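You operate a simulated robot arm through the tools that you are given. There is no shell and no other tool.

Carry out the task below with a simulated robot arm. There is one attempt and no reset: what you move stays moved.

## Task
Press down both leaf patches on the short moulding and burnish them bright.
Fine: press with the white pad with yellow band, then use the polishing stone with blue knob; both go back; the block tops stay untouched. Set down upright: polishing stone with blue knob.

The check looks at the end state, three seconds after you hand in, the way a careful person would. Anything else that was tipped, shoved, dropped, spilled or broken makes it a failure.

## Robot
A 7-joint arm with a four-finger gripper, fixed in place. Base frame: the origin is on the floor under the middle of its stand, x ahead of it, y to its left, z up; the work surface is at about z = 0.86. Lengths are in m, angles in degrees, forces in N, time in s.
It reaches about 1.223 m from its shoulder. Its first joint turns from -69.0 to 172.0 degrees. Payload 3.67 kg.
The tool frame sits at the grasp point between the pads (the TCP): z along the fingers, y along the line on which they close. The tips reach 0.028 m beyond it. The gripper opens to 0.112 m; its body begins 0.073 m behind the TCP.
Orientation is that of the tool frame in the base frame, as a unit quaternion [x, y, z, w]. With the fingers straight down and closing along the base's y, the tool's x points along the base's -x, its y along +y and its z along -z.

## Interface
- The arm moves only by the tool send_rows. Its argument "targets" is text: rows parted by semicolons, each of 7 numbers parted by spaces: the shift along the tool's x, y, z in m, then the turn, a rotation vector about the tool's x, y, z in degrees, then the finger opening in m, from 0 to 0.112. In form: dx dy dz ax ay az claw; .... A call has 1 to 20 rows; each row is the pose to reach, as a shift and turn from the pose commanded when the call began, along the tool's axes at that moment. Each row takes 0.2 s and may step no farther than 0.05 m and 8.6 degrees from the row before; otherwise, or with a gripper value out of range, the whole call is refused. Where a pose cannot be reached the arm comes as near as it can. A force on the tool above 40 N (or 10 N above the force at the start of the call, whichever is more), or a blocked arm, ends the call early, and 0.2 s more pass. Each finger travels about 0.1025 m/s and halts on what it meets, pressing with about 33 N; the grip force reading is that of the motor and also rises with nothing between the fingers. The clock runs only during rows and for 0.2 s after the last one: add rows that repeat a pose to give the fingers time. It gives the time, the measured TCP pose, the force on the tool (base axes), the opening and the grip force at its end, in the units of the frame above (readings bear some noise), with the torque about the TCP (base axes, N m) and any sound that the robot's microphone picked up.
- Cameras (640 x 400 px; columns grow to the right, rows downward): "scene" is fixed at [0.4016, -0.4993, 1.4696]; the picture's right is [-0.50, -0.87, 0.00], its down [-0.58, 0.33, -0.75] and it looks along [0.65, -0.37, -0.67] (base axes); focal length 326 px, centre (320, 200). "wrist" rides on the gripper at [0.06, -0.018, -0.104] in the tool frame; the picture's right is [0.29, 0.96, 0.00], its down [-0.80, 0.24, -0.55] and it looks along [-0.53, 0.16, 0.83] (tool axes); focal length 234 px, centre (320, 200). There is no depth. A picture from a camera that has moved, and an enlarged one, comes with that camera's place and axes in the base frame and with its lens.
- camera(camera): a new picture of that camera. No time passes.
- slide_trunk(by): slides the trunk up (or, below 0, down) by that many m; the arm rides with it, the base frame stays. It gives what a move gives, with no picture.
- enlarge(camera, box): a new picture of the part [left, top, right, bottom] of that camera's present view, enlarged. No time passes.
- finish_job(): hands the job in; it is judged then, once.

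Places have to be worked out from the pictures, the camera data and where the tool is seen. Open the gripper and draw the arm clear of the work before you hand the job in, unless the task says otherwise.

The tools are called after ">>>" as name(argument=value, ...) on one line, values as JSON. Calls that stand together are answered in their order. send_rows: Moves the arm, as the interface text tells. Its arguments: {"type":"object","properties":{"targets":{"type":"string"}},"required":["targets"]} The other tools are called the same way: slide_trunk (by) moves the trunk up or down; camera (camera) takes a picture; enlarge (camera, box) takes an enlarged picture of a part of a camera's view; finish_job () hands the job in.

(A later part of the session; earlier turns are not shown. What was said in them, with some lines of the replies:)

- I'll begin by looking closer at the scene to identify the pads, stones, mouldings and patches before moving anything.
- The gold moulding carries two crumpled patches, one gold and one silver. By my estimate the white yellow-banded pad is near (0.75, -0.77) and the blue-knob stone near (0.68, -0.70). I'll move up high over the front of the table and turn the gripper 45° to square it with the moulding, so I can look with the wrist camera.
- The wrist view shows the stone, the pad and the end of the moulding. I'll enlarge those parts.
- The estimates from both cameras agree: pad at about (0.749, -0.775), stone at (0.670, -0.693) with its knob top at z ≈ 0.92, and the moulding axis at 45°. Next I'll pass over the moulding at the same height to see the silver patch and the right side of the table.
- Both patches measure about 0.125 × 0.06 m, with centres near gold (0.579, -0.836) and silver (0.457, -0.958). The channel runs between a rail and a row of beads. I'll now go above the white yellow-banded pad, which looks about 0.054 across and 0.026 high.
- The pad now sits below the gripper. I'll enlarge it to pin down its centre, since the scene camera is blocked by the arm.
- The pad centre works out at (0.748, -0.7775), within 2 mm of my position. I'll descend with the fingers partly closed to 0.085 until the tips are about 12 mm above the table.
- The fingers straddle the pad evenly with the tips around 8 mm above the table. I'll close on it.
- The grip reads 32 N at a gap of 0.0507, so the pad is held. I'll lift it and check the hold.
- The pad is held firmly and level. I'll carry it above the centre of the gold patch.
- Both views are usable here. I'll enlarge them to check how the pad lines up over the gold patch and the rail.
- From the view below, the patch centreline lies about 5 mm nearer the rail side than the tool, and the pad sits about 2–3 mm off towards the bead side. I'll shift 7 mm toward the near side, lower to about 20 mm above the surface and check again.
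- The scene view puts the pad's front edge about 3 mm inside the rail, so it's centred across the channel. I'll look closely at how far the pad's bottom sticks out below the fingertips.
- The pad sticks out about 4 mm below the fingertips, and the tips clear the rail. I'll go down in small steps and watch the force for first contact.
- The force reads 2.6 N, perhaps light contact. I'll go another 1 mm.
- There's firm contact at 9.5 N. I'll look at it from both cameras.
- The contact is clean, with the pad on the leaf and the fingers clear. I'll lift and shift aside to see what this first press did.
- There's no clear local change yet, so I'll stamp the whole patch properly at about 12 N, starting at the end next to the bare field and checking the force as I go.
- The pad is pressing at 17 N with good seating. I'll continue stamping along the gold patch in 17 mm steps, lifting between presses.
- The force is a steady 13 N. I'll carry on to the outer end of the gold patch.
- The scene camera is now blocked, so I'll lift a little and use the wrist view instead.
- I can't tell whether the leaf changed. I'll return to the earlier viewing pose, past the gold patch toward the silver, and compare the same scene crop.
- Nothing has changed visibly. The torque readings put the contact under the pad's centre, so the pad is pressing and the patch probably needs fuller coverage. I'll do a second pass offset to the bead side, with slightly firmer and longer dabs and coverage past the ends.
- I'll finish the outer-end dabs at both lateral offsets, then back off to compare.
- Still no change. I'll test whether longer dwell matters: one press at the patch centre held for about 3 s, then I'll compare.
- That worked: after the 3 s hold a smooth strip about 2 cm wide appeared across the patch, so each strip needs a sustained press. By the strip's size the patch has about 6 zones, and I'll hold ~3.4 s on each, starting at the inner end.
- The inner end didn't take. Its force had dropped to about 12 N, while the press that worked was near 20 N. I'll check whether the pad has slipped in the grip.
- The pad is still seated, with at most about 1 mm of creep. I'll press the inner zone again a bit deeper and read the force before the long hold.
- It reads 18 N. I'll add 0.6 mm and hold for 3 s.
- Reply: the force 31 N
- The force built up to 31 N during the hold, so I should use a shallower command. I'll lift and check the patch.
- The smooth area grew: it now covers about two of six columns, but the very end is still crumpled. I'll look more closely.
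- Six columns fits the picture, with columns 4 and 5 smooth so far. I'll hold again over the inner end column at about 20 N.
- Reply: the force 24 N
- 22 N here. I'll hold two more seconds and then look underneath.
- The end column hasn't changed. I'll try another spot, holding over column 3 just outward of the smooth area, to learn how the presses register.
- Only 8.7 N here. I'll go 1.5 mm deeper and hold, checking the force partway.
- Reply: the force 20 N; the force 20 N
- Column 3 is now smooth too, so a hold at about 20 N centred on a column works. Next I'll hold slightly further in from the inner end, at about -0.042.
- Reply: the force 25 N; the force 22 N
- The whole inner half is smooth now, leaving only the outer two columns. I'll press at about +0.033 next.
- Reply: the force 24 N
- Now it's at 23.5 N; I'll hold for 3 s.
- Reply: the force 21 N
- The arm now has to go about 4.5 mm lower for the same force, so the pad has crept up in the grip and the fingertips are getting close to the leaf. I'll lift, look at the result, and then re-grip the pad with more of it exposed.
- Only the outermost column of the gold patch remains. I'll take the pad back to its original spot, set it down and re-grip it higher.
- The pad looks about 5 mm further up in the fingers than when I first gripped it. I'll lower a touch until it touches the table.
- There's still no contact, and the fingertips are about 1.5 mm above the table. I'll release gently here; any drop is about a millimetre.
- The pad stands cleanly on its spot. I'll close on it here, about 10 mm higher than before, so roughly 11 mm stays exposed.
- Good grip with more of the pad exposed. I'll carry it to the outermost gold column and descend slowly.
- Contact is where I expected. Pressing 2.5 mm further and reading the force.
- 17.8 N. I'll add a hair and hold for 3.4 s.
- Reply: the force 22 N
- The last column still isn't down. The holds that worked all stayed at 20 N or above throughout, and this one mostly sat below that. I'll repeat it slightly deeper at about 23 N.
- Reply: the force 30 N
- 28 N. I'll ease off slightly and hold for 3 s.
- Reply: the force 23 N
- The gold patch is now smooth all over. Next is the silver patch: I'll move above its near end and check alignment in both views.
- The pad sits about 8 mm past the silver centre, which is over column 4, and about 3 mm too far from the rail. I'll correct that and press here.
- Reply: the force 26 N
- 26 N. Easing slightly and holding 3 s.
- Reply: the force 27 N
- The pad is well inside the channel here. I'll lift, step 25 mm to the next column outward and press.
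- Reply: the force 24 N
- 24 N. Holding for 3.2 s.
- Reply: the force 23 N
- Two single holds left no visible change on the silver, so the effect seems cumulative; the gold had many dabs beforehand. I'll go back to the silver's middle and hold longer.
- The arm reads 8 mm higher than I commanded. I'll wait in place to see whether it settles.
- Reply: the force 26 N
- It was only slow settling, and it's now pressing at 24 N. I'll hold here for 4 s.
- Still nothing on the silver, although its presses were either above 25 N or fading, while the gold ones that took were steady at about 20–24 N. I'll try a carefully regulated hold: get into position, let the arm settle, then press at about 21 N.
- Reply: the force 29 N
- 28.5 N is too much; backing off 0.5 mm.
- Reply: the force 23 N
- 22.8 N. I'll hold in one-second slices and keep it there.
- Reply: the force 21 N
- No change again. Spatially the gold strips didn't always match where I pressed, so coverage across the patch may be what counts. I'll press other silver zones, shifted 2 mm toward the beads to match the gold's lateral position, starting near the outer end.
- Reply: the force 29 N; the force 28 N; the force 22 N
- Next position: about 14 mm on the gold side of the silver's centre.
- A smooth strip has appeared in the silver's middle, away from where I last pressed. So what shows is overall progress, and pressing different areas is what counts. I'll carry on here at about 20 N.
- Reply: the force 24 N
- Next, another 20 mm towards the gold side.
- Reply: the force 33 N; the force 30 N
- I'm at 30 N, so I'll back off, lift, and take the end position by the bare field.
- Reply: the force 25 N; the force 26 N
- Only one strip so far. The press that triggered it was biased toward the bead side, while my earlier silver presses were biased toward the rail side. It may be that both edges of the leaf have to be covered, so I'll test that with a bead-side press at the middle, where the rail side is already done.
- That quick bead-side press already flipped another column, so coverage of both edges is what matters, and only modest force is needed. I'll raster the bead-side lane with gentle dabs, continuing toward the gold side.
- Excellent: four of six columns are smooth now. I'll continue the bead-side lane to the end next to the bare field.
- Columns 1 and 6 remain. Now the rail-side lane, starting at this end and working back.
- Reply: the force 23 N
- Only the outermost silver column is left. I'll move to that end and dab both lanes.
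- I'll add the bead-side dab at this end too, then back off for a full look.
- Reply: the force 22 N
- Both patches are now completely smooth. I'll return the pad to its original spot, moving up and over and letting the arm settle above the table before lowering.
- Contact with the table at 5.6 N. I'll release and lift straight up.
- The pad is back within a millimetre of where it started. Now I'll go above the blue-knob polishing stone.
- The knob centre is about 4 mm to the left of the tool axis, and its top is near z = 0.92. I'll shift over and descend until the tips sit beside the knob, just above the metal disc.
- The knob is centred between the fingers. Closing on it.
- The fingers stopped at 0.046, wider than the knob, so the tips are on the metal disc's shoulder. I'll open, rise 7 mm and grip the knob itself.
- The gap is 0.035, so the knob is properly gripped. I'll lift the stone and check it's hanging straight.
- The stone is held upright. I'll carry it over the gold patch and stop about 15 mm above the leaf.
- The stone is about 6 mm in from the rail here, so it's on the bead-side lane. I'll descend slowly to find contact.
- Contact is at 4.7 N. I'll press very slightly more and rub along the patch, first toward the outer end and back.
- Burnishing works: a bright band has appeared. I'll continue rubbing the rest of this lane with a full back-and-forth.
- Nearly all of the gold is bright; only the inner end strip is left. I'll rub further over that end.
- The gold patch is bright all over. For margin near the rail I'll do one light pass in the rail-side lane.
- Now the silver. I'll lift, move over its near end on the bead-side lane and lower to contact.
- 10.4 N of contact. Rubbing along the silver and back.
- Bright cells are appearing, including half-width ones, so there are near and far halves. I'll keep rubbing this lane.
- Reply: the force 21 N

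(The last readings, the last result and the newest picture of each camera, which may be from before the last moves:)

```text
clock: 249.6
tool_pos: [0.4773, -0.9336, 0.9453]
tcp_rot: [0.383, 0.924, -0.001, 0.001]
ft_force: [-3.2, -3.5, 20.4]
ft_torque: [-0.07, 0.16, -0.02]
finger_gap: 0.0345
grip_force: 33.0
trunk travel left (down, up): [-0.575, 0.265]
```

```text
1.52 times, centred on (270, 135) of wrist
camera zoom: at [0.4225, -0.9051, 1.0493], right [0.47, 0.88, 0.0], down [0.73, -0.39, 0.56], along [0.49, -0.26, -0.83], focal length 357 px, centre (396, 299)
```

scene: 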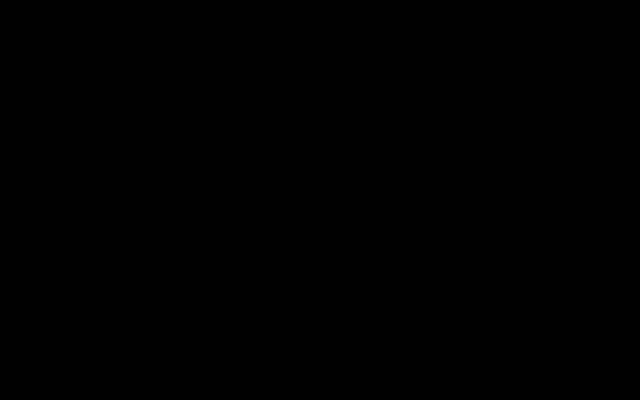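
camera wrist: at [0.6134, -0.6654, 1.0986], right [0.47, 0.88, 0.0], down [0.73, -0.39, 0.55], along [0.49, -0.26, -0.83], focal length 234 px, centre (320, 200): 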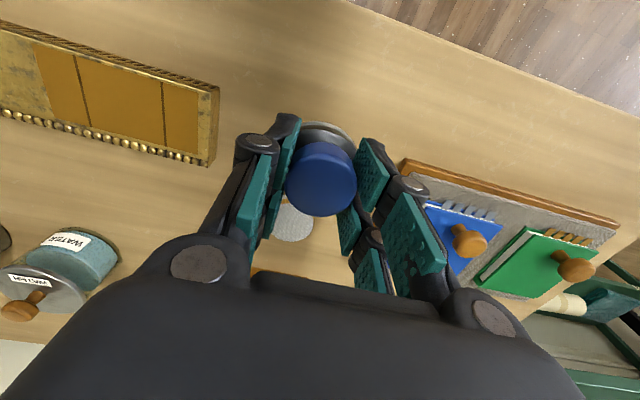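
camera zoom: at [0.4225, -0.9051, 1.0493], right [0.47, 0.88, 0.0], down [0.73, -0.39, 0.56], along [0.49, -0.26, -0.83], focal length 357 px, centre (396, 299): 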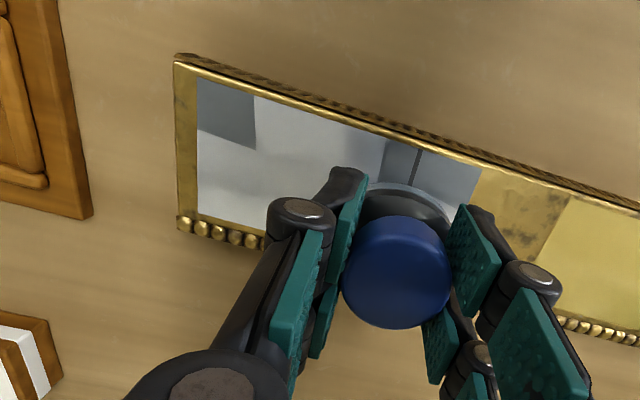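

Most of it is bright; the dull parts left are on the rail side and the near end. I'll switch to the rail-side lane, a touch lighter.

>>> send_rows(targets="0 0 -0.005 0 0 0 0.015; 0.0035 0.01 -0.005 0 0 0 0.015; 0.0035 0.018 -0.005 0 0 0 0.015; 0.0035 0.018 -0.002 0 0 0 0.015; 0.0035 0.018 0.0005 0 0 0 0.015; 0.0035 0.018 0.0005 0 0 0 0.015; 0.0035 0.006 0.0005 0 0 0 0.015; 0.0035 -0.006 0.0005 0 0 0 0.015; 0.0035 -0.018 0.0005 0 0 0 0.015; 0.0035 -0.03 0.0005 0 0 0 0.015; 0.0035 -0.042 0.0005 0 0 0 0.015; 0.0035 -0.054 0.0005 0 0 0 0.015; 0.0035 -0.066 0.0005 0 0 0 0.015; 0.0035 -0.076 0.0005 0 0 0 0.015; 0.0035 -0.084 0.0005 0 0 0 0.015; 0.0035 -0.084 0.0005 0 0 0 0.015; 0.0035 -0.074 0.0005 0 0 0 0.015; 0.0035 -0.062 0.0005 0 0 0 0.015; 0.0035 -0.05 0.0005 0 0 0 0.015; 0.0035 -0.038 0.0005 0 0 0 0.015")

>>> enlarge(camera="scene", box=[460, 290, 590, 388])

>>> enlarge(camera="wrist", box=[100, 10, 520, 260])

```text
clock: 253.8
tool_pos: [0.449, -0.9579, 0.9459]
tcp_rot: [0.383, 0.924, 0.0, 0.0]
ft_force: [-4.9, -0.7, 13.1]
ft_torque: [-0.07, 0.21, 0.0]
finger_gap: 0.0342
grip_force: 32.4
trunk travel left (down, up): [-0.575, 0.265]
```

```text
4.08 times, centred on (525, 339) of scene
camera zoom: at [0.4016, -0.4993, 1.4696], right [-0.5, -0.87, 0.0], down [-0.58, 0.33, -0.75], along [0.65, -0.37, -0.67], focal length 1329 px, centre (-517, -367)
```

zoom: 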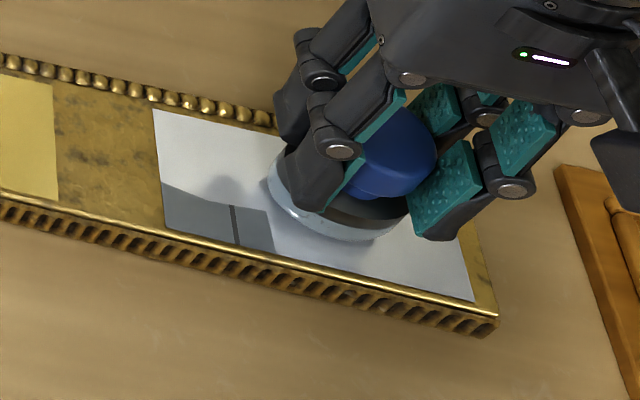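

```text
1.52 times, centred on (310, 135) of wrist
camera zoom: at [0.3934, -0.9283, 1.0494], right [0.47, 0.88, 0.0], down [0.73, -0.39, 0.55], along [0.49, -0.26, -0.83], focal length 357 px, centre (335, 299)
```

zoom: 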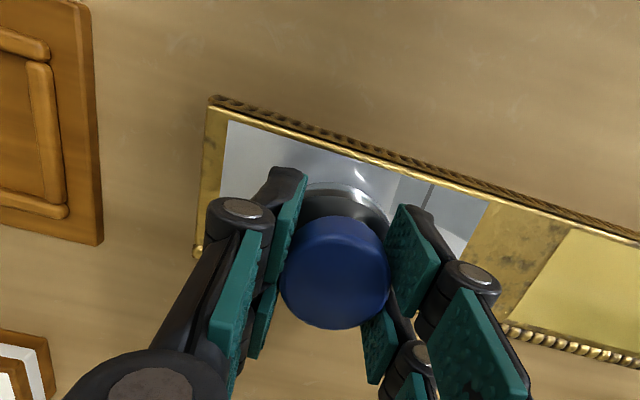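

Only the near-rail half at the inner end is left. I'll rub there.

>>> send_rows(targets="0 0.012 0 0 0 0 0.015; 0 0.024 0 0 0 0 0.015; 0 0.036 0 0 0 0 0.015; 0 0.048 0 0 0 0 0.015; 0 0.058 0 0 0 0 0.015; 0 0.064 0 0 0 0 0.015; 0 0.064 0 0 0 0 0.015; 0 0.054 0 0 0 0 0.015; 0 0.042 0 0 0 0 0.015; 0 0.032 0 0 0 0 0.015; 0 0.032 0 0 0 0 0.015; 0 0.044 0 0 0 0 0.015; 0 0.056 0 0 0 0 0.015; 0 0.064 0 0 0 0 0.015; 0 0.064 0 0 0 0 0.015; 0 0.052 0 0 0 0 0.015; 0 0.04 0 0 0 0 0.015; 0 0.028 0 0 0 0 0.015; 0 0.016 0 0 0 0 0.015; 0 0.004 0 0 0 0 0.015")

>>> enlarge(camera="scene", box=[460, 290, 590, 388])

>>> enlarge(camera="wrist", box=[100, 10, 520, 260])

```text
clock: 258.0
tool_pos: [0.452, -0.958, 0.9465]
tcp_rot: [0.382, 0.924, 0.001, 0.0]
ft_force: [-1.1, 1.7, 4.1]
ft_torque: [0.03, 0.02, 0.02]
finger_gap: 0.0341
grip_force: 33.3
trunk travel left (down, up): [-0.575, 0.265]
```

```text
4.08 times, centred on (525, 339) of scene
camera zoom: at [0.4016, -0.4993, 1.4696], right [-0.5, -0.87, 0.0], down [-0.58, 0.33, -0.75], along [0.65, -0.37, -0.67], focal length 1329 px, centre (-517, -367)
```

zoom: 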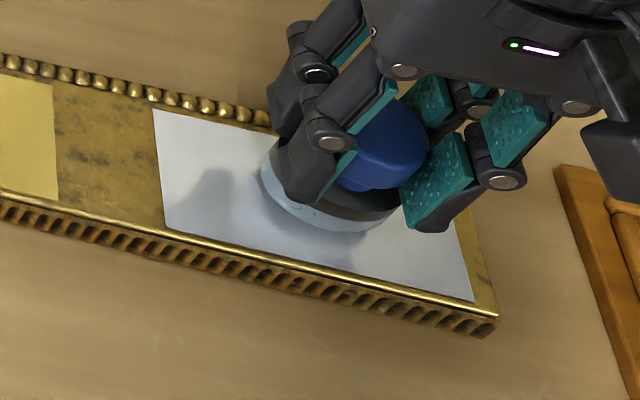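

```text
1.52 times, centred on (310, 135) of wrist
camera zoom: at [0.397, -0.929, 1.0493], right [0.47, 0.88, 0.0], down [0.73, -0.4, 0.55], along [0.49, -0.26, -0.83], focal length 357 px, centre (335, 299)
```

zoom: 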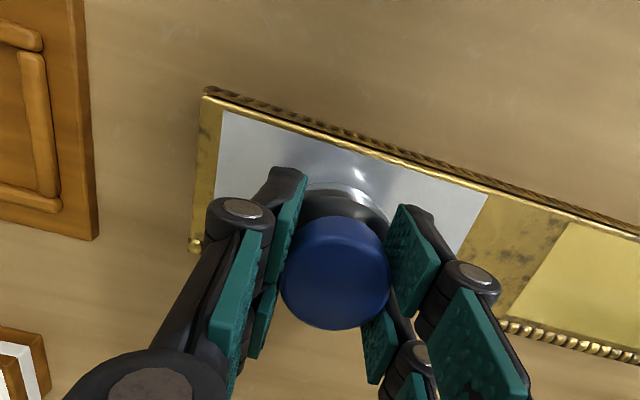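

All of the silver is bright now. I'll lift off and inspect the whole moulding.

>>> send_rows(targets="0 0 -0.015 0 0 0 0.015; 0 0 -0.04 0 0 0 0.015; 0 0 -0.0653 0 0 0 0.015; 0.004 0.04 -0.0653 0 0 0 0.015; 0.008 0.08 -0.0653 0 0 0 0.015; 0.008 0.08 -0.0653 0 0 0 0.015; 0.008 0.08 -0.0653 0 0 0 0.015")

>>> enlarge(camera="scene", box=[380, 270, 590, 390])

>>> camera(camera="scene")

>>> camera(camera="wrist")

```text
clock: 259.6
tool_pos: [0.5061, -0.8865, 1.0123]
tcp_rot: [0.383, 0.924, -0.003, 0.001]
ft_force: [1.2, 0.2, -0.5]
ft_torque: [0.0, 0.05, 0.0]
finger_gap: 0.0343
grip_force: 32.7
trunk travel left (down, up): [-0.575, 0.265]
```

```text
3.05 times, centred on (485, 330) of scene
camera zoom: at [0.4016, -0.4993, 1.4696], right [-0.5, -0.87, 0.0], down [-0.58, 0.33, -0.75], along [0.65, -0.37, -0.67], focal length 993 px, centre (-183, -196)
```

zoom: 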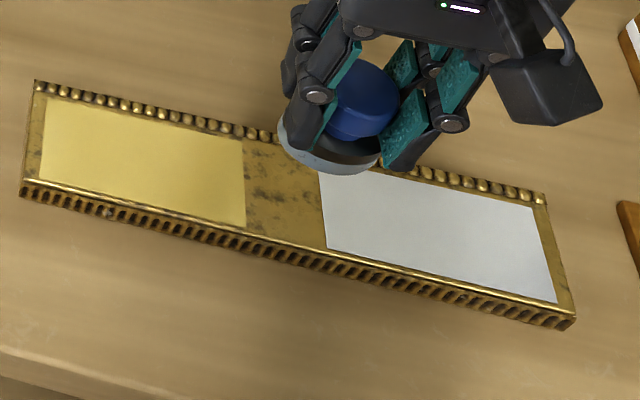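

```text
taken
```

scene: 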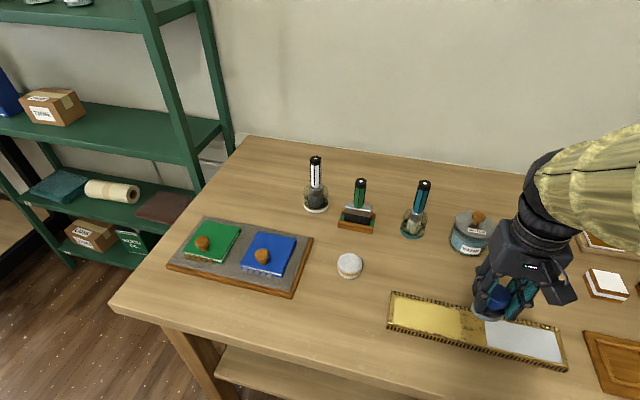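

```text
taken
camera wrist: at [0.4511, -0.8568, 1.1163], right [0.47, 0.88, 0.0], down [0.73, -0.39, 0.56], along [0.49, -0.27, -0.83], focal length 234 px, centre (320, 200)
```

wrist: 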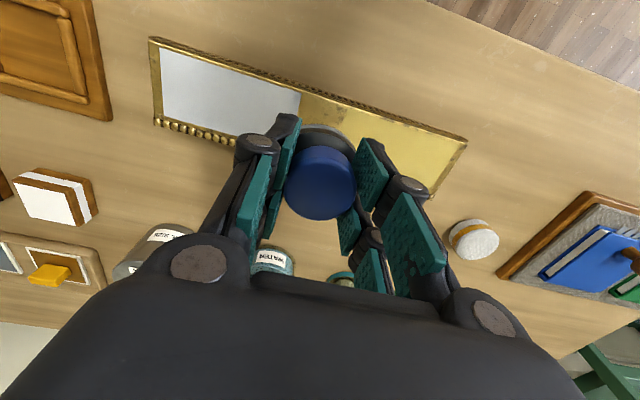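

Both patches are bright edge to edge, and the moulding hasn't moved. I'll take the stone back to its original spot and let the arm settle above it.

>>> send_rows(targets="0.0037 0.0366 0 0 0 0 0.015; 0.0074 0.0732 0 0 0 0 0.015; 0.0111 0.1098 0 0 0 0 0.015; 0.0147 0.1465 0 0 0 0 0.015; 0.0184 0.1831 0 0 0 0 0.015; 0.0221 0.2197 0 0 0 0 0.015; 0.0258 0.2563 0 0 0 0 0.015; 0.0258 0.2563 0 0 0 0 0.015; 0.0258 0.2563 0.03 0 0 0 0.015; 0.0258 0.2563 0.06 0 0 0 0.015; 0.0258 0.2563 0.076 0 0 0 0.015; 0.0258 0.2563 0.08 0 0 0 0.015; 0.0258 0.2563 0.08 0 0 0 0.015; 0.0258 0.2563 0.08 0 0 0 0.015; 0.0258 0.2563 0.08 0 0 0 0.015; 0.0258 0.2563 0.08 0 0 0 0.015")

>>> enlarge(camera="wrist", box=[200, 80, 440, 260])

```text
clock: 263.0
tool_pos: [0.666, -0.6944, 0.9276]
tcp_rot: [0.383, 0.924, 0.0, 0.0]
ft_force: [-0.5, 0.3, -1.1]
ft_torque: [-0.01, -0.02, -0.02]
finger_gap: 0.0347
grip_force: 33.1
trunk travel left (down, up): [-0.575, 0.265]
```

```text
2.22 times, centred on (320, 170) of wrist
camera zoom: at [0.6115, -0.6652, 1.0319], right [0.47, 0.88, 0.0], down [0.73, -0.4, 0.55], along [0.49, -0.26, -0.83], focal length 520 px, centre (320, 267)
```

zoom: 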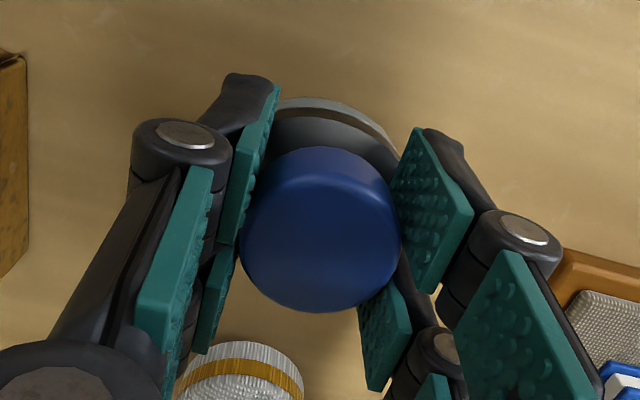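

The arm is settled at the right spot, a few millimetres above the table. Lowering gently until it touches.

>>> send_rows(targets="0 0 0.0015 0 0 0 0.015; 0 0 0.003 0 0 0 0.015; 0 0 0.003 0 0 0 0.015; 0 0 0.003 0 0 0 0.015")

```text
clock: 264.0
tool_pos: [0.665, -0.6943, 0.9253]
tcp_rot: [0.382, 0.924, 0.001, -0.001]
ft_force: [0.8, 0.2, -1.0]
ft_torque: [-0.01, -0.02, -0.02]
finger_gap: 0.0344
grip_force: 31.9
trunk travel left (down, up): [-0.575, 0.265]
```

>>> send_rows(targets="0 0 0.0015 0 0 0 0.015; 0 0 0.0025 0 0 0 0.015; 0 0 0.0025 0 0 0 0.015; 0 0 0.0025 0 0 0 0.015")

```text
clock: 265.0
tool_pos: [0.6665, -0.6959, 0.924]
tcp_rot: [0.383, 0.924, 0.0, 0.0]
ft_force: [0.1, 0.2, -0.7]
ft_torque: [0.01, 0.01, 0.02]
finger_gap: 0.0345
grip_force: 33.3
trunk travel left (down, up): [-0.575, 0.265]
```

>>> send_rows(targets="0 0 0.001 0 0 0 0.015; 0 0 0.0015 0 0 0 0.015; 0 0 0.0015 0 0 0 0.015; 0 0 0.0015 0 0 0 0.015")

```text
clock: 266.0
tool_pos: [0.6659, -0.6944, 0.9225]
tcp_rot: [0.382, 0.924, 0.0, 0.0]
ft_force: [0.5, 0.4, -0.5]
ft_torque: [0.01, 0.01, 0.01]
finger_gap: 0.0341
grip_force: 33.3
trunk travel left (down, up): [-0.575, 0.265]
```

>>> send_rows(targets="0 0 0.001 0 0 0 0.015; 0 0 0.001 0 0 0 0.015; 0 0 0.001 0 0 0 0.015; 0 0 0.001 0 0 0 0.015")

```text
clock: 267.0
tool_pos: [0.667, -0.6949, 0.9211]
tcp_rot: [0.383, 0.924, 0.001, -0.001]
ft_force: [-0.6, 0.5, -0.2]
ft_torque: [-0.02, 0.01, 0.03]
finger_gap: 0.0349
grip_force: 33.0
trunk travel left (down, up): [-0.575, 0.265]
```

>>> send_rows(targets="0 0 0.001 0 0 0 0.015; 0 0 0.001 0 0 0 0.015; 0 0 0.001 0 0 0 0.015; 0 0 0.001 0 0 0 0.015")

```text
clock: 268.0
tool_pos: [0.6659, -0.6944, 0.9217]
tcp_rot: [0.383, 0.924, 0.001, 0.0]
ft_force: [2.3, -0.2, 4.2]
ft_torque: [-0.09, -0.08, 0.02]
finger_gap: 0.0344
grip_force: 33.3
trunk travel left (down, up): [-0.575, 0.265]
```

Contact at 4.2 N. I'll release slowly and lift straight up.

>>> send_rows(targets="0 0 -0.0005 0 0 0 0.036; 0 0 -0.0005 0 0 0 0.04; 0 0 -0.0005 0 0 0 0.048; 0 0 -0.0005 0 0 0 0.058; 0 0 -0.0005 0 0 0 0.068; 0 0 -0.0005 0 0 0 0.07; 0 0 -0.015 0 0 0 0.07; 0 0 -0.045 0 0 0 0.08; 0 0 -0.085 0 0 0 0.09; 0 0 -0.12 0 0 0 0.1; 0 0 -0.12 0 0 0 0.1; 0 0 -0.12 0 0 0 0.1; 0 0 -0.12 0 0 0 0.1")

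>>> camera(camera="wrist")

>>> enlarge(camera="wrist", box=[260, 60, 380, 180])

```text
clock: 270.8
tool_pos: [0.6651, -0.6958, 1.0452]
tcp_rot: [0.383, 0.924, 0.0, -0.001]
ft_force: [-0.5, 0.4, -0.3]
ft_torque: [-0.01, 0.04, 0.0]
finger_gap: 0.1001
grip_force: 0.0
trunk travel left (down, up): [-0.575, 0.265]
```

```text
taken
camera wrist: at [0.6105, -0.6657, 1.1479], right [0.47, 0.88, 0.0], down [0.73, -0.4, 0.55], along [0.49, -0.26, -0.83], focal length 234 px, centre (320, 200)
```

wrist: 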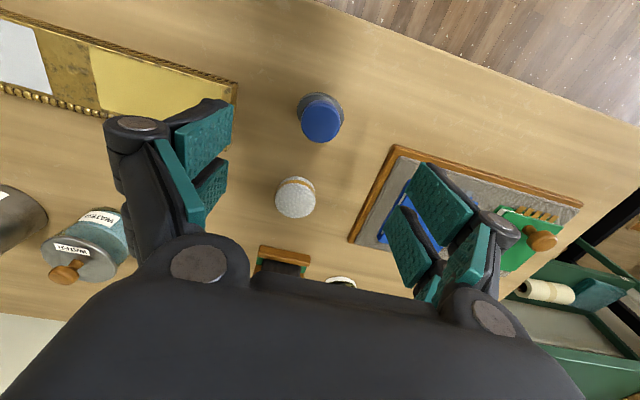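

```text
3.33 times, centred on (320, 120) of wrist
camera zoom: at [0.6105, -0.6657, 1.1479], right [0.47, 0.88, 0.0], down [0.73, -0.4, 0.55], along [0.49, -0.26, -0.83], focal length 781 px, centre (320, 467)
```

zoom: 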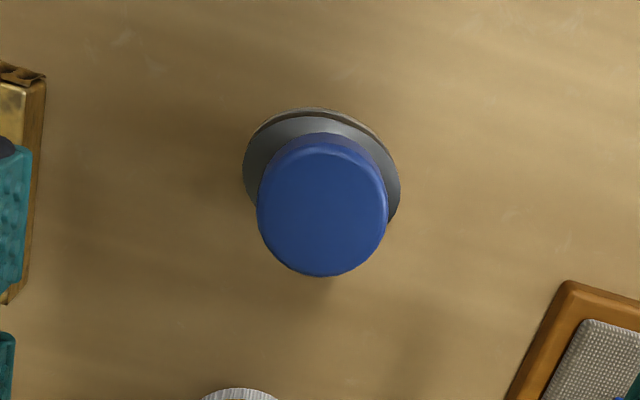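

The stone stands upright within about 1.5 mm of its original spot. I'll draw the arm up and clear to check the whole scene.

>>> send_rows(targets="0 0 -0.045 0 0 0 0.1; 0 0 -0.09 0 0 0 0.1; 0 0 -0.13 0 0 0 0.1; 0 0 -0.17 0 0 0 0.112; 0.02 0.03 -0.17 0 0 0 0.112; 0.04 0.06 -0.17 0 0 0 0.112; 0.06 0.09 -0.17 0 0 0 0.112; 0.08 0.12 -0.17 0 0 0 0.112; 0.0997 0.1478 -0.17 0 0 0 0.112; 0.0997 0.1478 -0.17 0 0 -8 0.112; 0.0997 0.1478 -0.17 0 0 -16 0.112; 0.0997 0.1478 -0.17 0 0 -24 0.112; 0.0997 0.1478 -0.17 0 0 -32 0.112; 0.0997 0.1478 -0.17 0 0 -40 0.112; 0.0997 0.1478 -0.17 0 0 -45 0.112; 0.0997 0.1478 -0.17 0 0 -45 0.112; 0.0997 0.1478 -0.17 0 0 -45 0.112; 0.0997 0.1478 -0.17 0 0 -45 0.112")

>>> camera(camera="scene")

>>> enlarge(camera="scene", box=[380, 270, 590, 390])

>>> enlarge(camera="scene", box=[300, 220, 460, 340])

```text
clock: 274.6
tool_pos: [0.701, -0.5196, 1.2112]
tcp_rot: [-0.001, 1.0, 0.001, 0.0]
ft_force: [-0.8, -0.5, -0.5]
ft_torque: [-0.02, 0.01, 0.01]
finger_gap: 0.1122
grip_force: 0.0
trunk travel left (down, up): [-0.575, 0.265]
```

```text
taken
```

scene: 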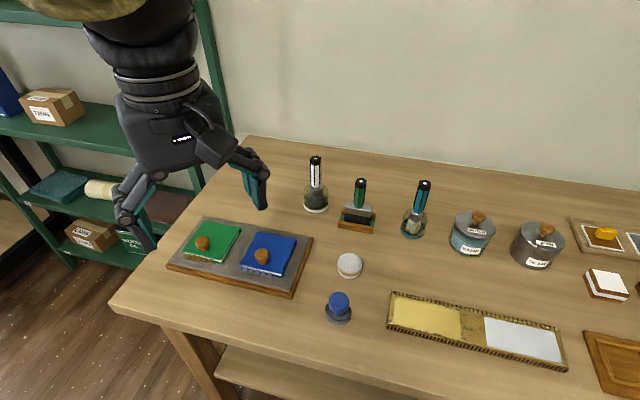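

```text
3.05 times, centred on (485, 330) of scene
camera zoom: at [0.4016, -0.4993, 1.4696], right [-0.5, -0.87, 0.0], down [-0.58, 0.33, -0.75], along [0.65, -0.37, -0.67], focal length 993 px, centre (-183, -196)
```

zoom: 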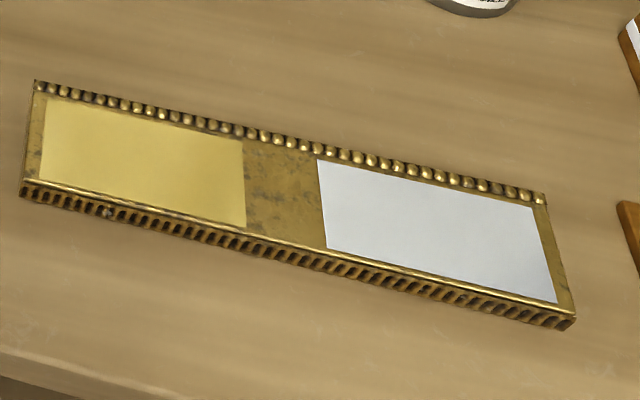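

```text
3.33 times, centred on (380, 280) of scene
camera zoom: at [0.4016, -0.4993, 1.4696], right [-0.5, -0.87, 0.0], down [-0.58, 0.33, -0.75], along [0.65, -0.37, -0.67], focal length 1086 px, centre (120, -67)
```

zoom: 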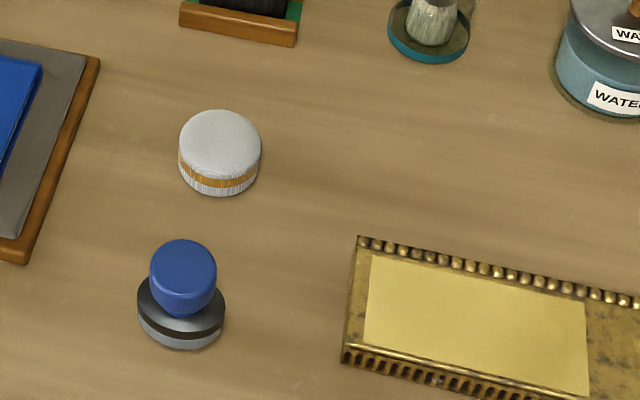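

Both patches are smooth and bright. The pad and the upright stone are back in their places, nothing else has moved, and the gripper is open and clear, so I'm handing the job in.

>>> finish_job()

```text
The job is handed in.
```

Both leaf patches on the moulding are pressed down and burnished bright, and I've handed the job in; I don't have the result of the check.

- **Pressing:** I used the white pad with the yellow band. It took more passes than expected, because both edges of each patch had to be covered before the whole patch lay smooth. Some presses reached about 30 N, and I saw no damage to the leaf in the pictures.
- **Burnishing:** I used the polishing stone with the blue knob, rubbing along the length of each patch until it was bright edge to edge.
- **Tools returned:** the pad is within about 1 mm of its original spot and the stone within about 1.5 mm, standing upright.
- **Everything else:** I never moved over the white-topped blocks. In the final picture the moulding and the other items look the same as at the start.

I took "the short moulding" to be the gold moulding with the two leaf patches, since I saw no other leafed moulding. I took "block tops" to mean the tops of the white-topped blocks.
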